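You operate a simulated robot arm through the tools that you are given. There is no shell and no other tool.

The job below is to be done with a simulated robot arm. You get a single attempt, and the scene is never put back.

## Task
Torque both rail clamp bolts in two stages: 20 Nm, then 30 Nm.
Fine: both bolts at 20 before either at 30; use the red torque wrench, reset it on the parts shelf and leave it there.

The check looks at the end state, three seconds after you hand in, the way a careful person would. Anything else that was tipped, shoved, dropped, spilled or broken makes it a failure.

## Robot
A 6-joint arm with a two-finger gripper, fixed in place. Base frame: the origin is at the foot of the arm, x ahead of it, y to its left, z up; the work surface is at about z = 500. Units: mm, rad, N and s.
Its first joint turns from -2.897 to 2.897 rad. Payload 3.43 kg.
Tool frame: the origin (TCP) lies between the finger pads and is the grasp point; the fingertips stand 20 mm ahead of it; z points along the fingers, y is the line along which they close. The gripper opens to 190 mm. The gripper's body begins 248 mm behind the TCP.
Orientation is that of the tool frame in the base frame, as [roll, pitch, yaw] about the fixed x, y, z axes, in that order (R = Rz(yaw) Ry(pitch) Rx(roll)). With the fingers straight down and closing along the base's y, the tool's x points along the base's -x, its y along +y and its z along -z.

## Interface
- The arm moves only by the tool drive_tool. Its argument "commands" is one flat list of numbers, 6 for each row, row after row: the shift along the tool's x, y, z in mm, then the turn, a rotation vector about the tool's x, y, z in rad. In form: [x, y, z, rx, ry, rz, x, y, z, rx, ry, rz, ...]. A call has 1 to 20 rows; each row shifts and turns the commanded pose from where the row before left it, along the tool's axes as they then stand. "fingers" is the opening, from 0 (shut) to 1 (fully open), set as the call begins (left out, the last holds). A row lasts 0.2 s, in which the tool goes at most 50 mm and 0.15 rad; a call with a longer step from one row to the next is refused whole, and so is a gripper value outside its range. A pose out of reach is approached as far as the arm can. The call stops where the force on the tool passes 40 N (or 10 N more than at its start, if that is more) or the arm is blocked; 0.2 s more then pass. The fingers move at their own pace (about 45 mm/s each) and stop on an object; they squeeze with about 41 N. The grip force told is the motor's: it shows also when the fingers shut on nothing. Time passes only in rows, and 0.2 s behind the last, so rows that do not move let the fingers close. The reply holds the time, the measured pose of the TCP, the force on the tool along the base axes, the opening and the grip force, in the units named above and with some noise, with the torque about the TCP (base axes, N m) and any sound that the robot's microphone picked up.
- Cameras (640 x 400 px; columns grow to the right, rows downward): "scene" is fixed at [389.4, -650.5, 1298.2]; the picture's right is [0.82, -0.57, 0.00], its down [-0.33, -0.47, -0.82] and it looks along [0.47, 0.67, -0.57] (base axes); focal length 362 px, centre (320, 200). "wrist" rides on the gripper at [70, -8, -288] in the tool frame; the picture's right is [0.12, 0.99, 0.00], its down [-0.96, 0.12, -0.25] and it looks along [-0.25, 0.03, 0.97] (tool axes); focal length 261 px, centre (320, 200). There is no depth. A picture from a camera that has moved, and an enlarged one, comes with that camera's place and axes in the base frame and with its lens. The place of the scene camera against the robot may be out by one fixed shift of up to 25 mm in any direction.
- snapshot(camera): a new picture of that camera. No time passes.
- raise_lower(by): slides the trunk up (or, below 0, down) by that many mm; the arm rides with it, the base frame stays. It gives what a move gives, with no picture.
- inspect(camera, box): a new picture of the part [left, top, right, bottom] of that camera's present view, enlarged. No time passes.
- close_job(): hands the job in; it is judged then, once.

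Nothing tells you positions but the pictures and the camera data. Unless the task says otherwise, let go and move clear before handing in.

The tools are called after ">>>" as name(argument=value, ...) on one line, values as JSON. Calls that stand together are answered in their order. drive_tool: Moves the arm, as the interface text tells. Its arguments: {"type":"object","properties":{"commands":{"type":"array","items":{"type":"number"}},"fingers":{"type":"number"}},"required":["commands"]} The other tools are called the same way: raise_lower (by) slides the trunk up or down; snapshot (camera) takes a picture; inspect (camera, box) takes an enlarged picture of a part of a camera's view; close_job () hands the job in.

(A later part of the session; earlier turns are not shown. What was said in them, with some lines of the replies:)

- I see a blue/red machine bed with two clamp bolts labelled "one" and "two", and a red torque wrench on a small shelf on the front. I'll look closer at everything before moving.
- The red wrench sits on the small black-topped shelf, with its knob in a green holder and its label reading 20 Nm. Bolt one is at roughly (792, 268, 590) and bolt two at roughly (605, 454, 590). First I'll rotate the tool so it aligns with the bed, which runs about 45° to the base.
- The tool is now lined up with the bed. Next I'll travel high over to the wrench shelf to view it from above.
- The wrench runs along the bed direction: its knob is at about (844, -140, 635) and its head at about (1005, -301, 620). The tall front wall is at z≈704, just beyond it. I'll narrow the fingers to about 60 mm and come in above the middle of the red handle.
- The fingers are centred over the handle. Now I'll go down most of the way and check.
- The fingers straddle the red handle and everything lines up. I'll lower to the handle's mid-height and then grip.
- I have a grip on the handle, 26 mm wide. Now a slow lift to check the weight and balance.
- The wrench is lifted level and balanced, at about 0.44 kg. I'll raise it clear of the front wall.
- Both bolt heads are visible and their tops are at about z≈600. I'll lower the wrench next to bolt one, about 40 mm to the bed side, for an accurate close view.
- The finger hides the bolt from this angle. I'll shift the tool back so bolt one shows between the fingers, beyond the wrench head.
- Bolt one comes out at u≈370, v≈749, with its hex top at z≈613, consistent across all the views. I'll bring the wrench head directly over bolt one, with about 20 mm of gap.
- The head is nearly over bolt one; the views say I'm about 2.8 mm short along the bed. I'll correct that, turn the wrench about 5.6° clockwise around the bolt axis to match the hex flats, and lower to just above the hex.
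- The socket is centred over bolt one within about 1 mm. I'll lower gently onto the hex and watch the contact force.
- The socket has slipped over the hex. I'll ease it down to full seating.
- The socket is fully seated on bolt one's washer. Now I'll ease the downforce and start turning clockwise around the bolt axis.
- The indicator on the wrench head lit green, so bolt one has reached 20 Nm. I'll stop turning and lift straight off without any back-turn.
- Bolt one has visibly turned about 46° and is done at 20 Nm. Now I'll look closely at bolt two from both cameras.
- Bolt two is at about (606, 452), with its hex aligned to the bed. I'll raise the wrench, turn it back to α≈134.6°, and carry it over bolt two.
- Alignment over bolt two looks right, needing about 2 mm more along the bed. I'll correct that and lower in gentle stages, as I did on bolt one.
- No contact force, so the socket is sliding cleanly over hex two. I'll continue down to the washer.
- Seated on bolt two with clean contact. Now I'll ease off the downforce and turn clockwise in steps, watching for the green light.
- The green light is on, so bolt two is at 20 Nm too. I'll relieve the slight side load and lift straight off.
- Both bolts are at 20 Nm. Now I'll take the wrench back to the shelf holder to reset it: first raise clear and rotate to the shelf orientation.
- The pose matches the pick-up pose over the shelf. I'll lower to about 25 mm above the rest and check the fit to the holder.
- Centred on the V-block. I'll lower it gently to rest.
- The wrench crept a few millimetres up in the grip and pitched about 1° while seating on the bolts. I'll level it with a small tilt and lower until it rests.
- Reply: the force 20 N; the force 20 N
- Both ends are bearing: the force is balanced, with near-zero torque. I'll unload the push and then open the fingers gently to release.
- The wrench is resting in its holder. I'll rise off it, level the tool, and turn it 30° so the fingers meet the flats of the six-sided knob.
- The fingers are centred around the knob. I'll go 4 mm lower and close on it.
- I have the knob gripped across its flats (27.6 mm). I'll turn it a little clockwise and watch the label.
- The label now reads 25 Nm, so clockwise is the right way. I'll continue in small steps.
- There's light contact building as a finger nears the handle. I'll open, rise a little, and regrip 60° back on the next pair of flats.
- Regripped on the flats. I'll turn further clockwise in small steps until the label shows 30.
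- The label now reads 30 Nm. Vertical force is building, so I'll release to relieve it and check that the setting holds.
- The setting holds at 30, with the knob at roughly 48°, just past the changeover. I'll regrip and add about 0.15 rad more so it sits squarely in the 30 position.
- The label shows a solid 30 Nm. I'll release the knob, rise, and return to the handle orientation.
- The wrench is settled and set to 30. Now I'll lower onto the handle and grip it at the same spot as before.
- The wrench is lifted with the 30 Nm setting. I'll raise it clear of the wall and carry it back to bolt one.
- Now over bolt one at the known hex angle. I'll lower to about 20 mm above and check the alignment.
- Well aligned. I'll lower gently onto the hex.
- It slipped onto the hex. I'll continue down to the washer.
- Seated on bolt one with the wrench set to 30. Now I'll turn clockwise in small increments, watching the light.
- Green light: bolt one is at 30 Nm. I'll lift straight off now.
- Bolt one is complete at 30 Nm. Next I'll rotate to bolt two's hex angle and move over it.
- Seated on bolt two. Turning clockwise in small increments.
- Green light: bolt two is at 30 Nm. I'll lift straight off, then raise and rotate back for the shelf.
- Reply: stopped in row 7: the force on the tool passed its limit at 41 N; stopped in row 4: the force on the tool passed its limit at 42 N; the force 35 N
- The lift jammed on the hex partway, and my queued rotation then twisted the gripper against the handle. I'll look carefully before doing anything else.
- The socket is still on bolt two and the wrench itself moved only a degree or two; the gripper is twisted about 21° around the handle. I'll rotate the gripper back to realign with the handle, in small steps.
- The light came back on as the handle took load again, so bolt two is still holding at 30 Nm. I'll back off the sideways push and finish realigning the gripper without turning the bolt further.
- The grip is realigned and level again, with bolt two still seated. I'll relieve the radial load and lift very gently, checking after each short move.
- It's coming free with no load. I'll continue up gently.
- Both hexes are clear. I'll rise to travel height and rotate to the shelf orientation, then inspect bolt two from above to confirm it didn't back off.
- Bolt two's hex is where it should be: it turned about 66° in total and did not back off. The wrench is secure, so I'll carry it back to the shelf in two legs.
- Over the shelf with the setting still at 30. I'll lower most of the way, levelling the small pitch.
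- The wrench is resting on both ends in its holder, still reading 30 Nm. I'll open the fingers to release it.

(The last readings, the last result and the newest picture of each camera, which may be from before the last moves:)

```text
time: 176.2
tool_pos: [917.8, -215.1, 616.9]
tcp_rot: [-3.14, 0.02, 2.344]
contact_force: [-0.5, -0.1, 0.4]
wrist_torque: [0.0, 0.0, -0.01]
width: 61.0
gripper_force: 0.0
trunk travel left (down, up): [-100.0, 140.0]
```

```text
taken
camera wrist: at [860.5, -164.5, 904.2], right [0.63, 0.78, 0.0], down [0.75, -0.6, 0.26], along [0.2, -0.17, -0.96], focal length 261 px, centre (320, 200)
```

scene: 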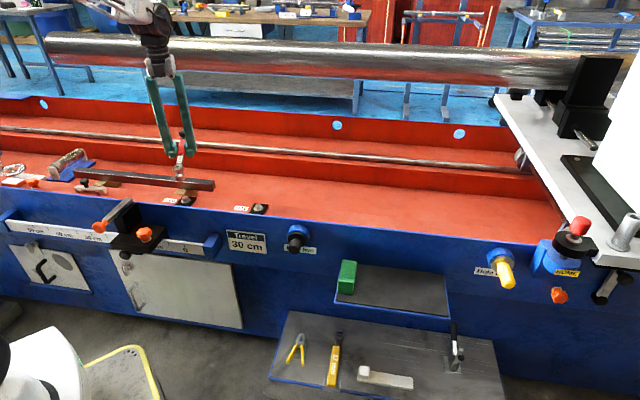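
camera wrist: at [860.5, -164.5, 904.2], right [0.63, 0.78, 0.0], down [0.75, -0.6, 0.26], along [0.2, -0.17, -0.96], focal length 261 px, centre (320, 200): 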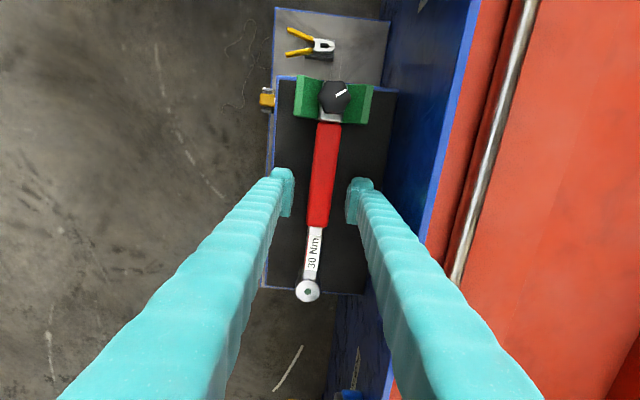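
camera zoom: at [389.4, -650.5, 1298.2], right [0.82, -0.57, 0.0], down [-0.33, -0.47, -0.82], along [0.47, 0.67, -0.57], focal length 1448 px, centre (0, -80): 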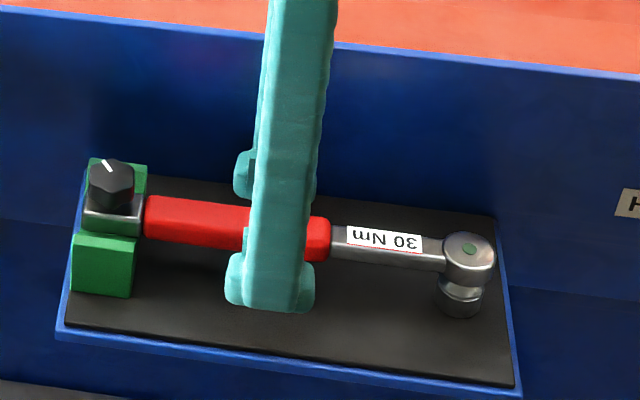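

Released and resting. I'll rise straight up and move clear.

>>> drive_tool(commands=[0, 0, -6, 0, 0.01, 0, 0, 0, -10, 0, 0.01, 0, 0, 0, -15, 0, 0, 0, 0, 0, -20, 0, 0, 0, 0, 0, -25, 0, 0, 0, 0, 0, -25, 0, 0, 0, 0, 0, -25, 0, 0, 0, 0, 0, -25, 0, 0, 0, 0, 0, -25, 0, 0, 0, 0, 0, -25, 0, 0, 0, 0, 0, -20, 0, 0, 0, 0, 0, 0, 0, 0, 0])

>>> snapshot(camera="scene")

>>> inspect(camera="scene", box=[320, 240, 480, 340])

>>> snapshot(camera="wrist")

```text
time: 178.8
tool_pos: [921.2, -215.0, 841.3]
tcp_rot: [-3.141, -0.002, 2.343]
contact_force: [0.0, -0.1, 0.7]
wrist_torque: [0.01, -0.02, -0.01]
width: 60.9
gripper_force: 0.1
trunk travel left (down, up): [-100.0, 140.0]
```

```text
taken
```

scene: 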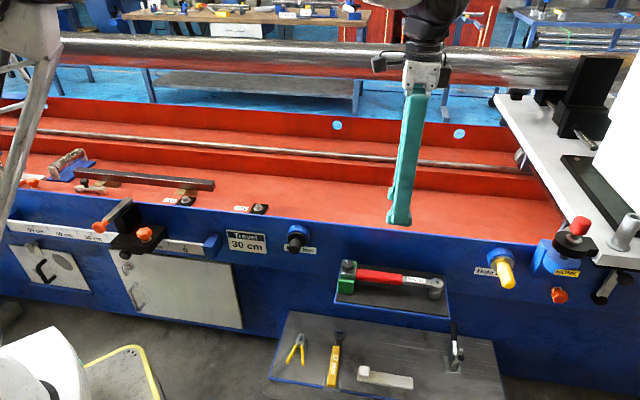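

```text
4.00 times, centred on (400, 290) of scene
camera zoom: at [389.4, -650.5, 1298.2], right [0.82, -0.57, 0.0], down [-0.33, -0.47, -0.82], along [0.47, 0.67, -0.57], focal length 1448 px, centre (0, -160)
```

zoom: 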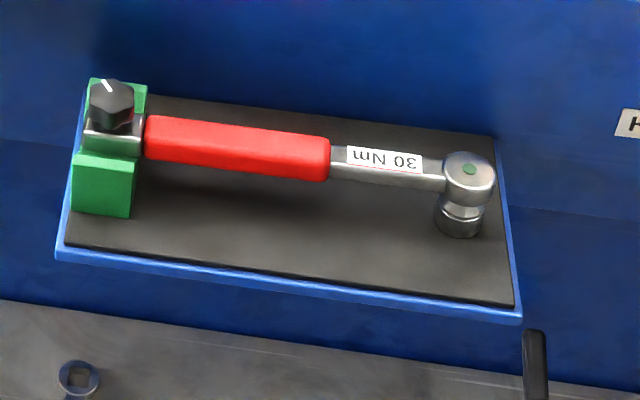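

```text
taken
camera wrist: at [867.5, -167.0, 1129.2], right [0.63, 0.78, 0.0], down [0.76, -0.61, 0.25], along [0.19, -0.16, -0.97], focal length 261 px, centre (320, 200)
```

wrist: 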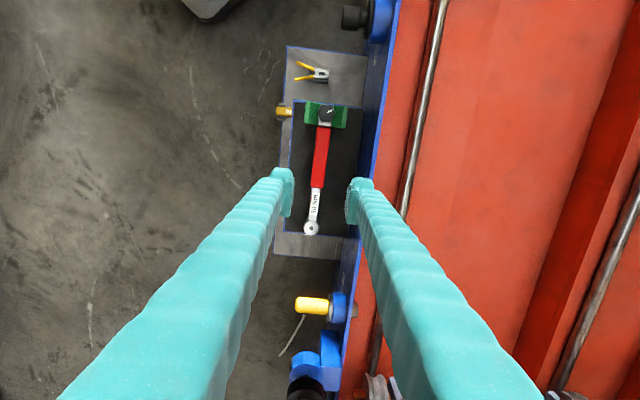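

The wrench is back in its holder on the parts shelf, both bolts have been taken to 20 Nm and then 30 Nm, and nothing else in the scene has moved. The gripper is open and clear, so I'm handing in the job.

>>> close_job()

```text
The job is handed in.
```

Both rail clamp bolts went to 20 Nm first and then to 30 Nm, and I've handed the job in. The green light on the red torque wrench came on at every stage. I haven't been told the result of the check.

- **20 Nm stage:** I tightened bolt one, then bolt two, before resetting anything.
- **Reset:** I put the wrench back in the green holder on the parts shelf and turned its knob until the label read 30 Nm.
- **30 Nm stage:** I tightened bolt one, then bolt two.
- **Slip on bolt two:** After it reached 30 Nm, the socket jammed as I lifted off. I had already queued the next rotation, so the gripper twisted around the handle while the socket was still on the bolt. The light came on again as I straightened the gripper. The hex angle seen from above also showed no sign of loosening, so I believe the bolt is still at 30 Nm, but I didn't re-torque it.
- **Wrench setting:** The wrench is resting in its holder on the shelf and still reads 30 Nm. I took "reset" to mean changing it from 20 to 30 between stages. If you meant winding it back to 20 afterwards, that wasn't done.

The gripper is open and clear of the shelf, and I saw nothing else moved or knocked over.
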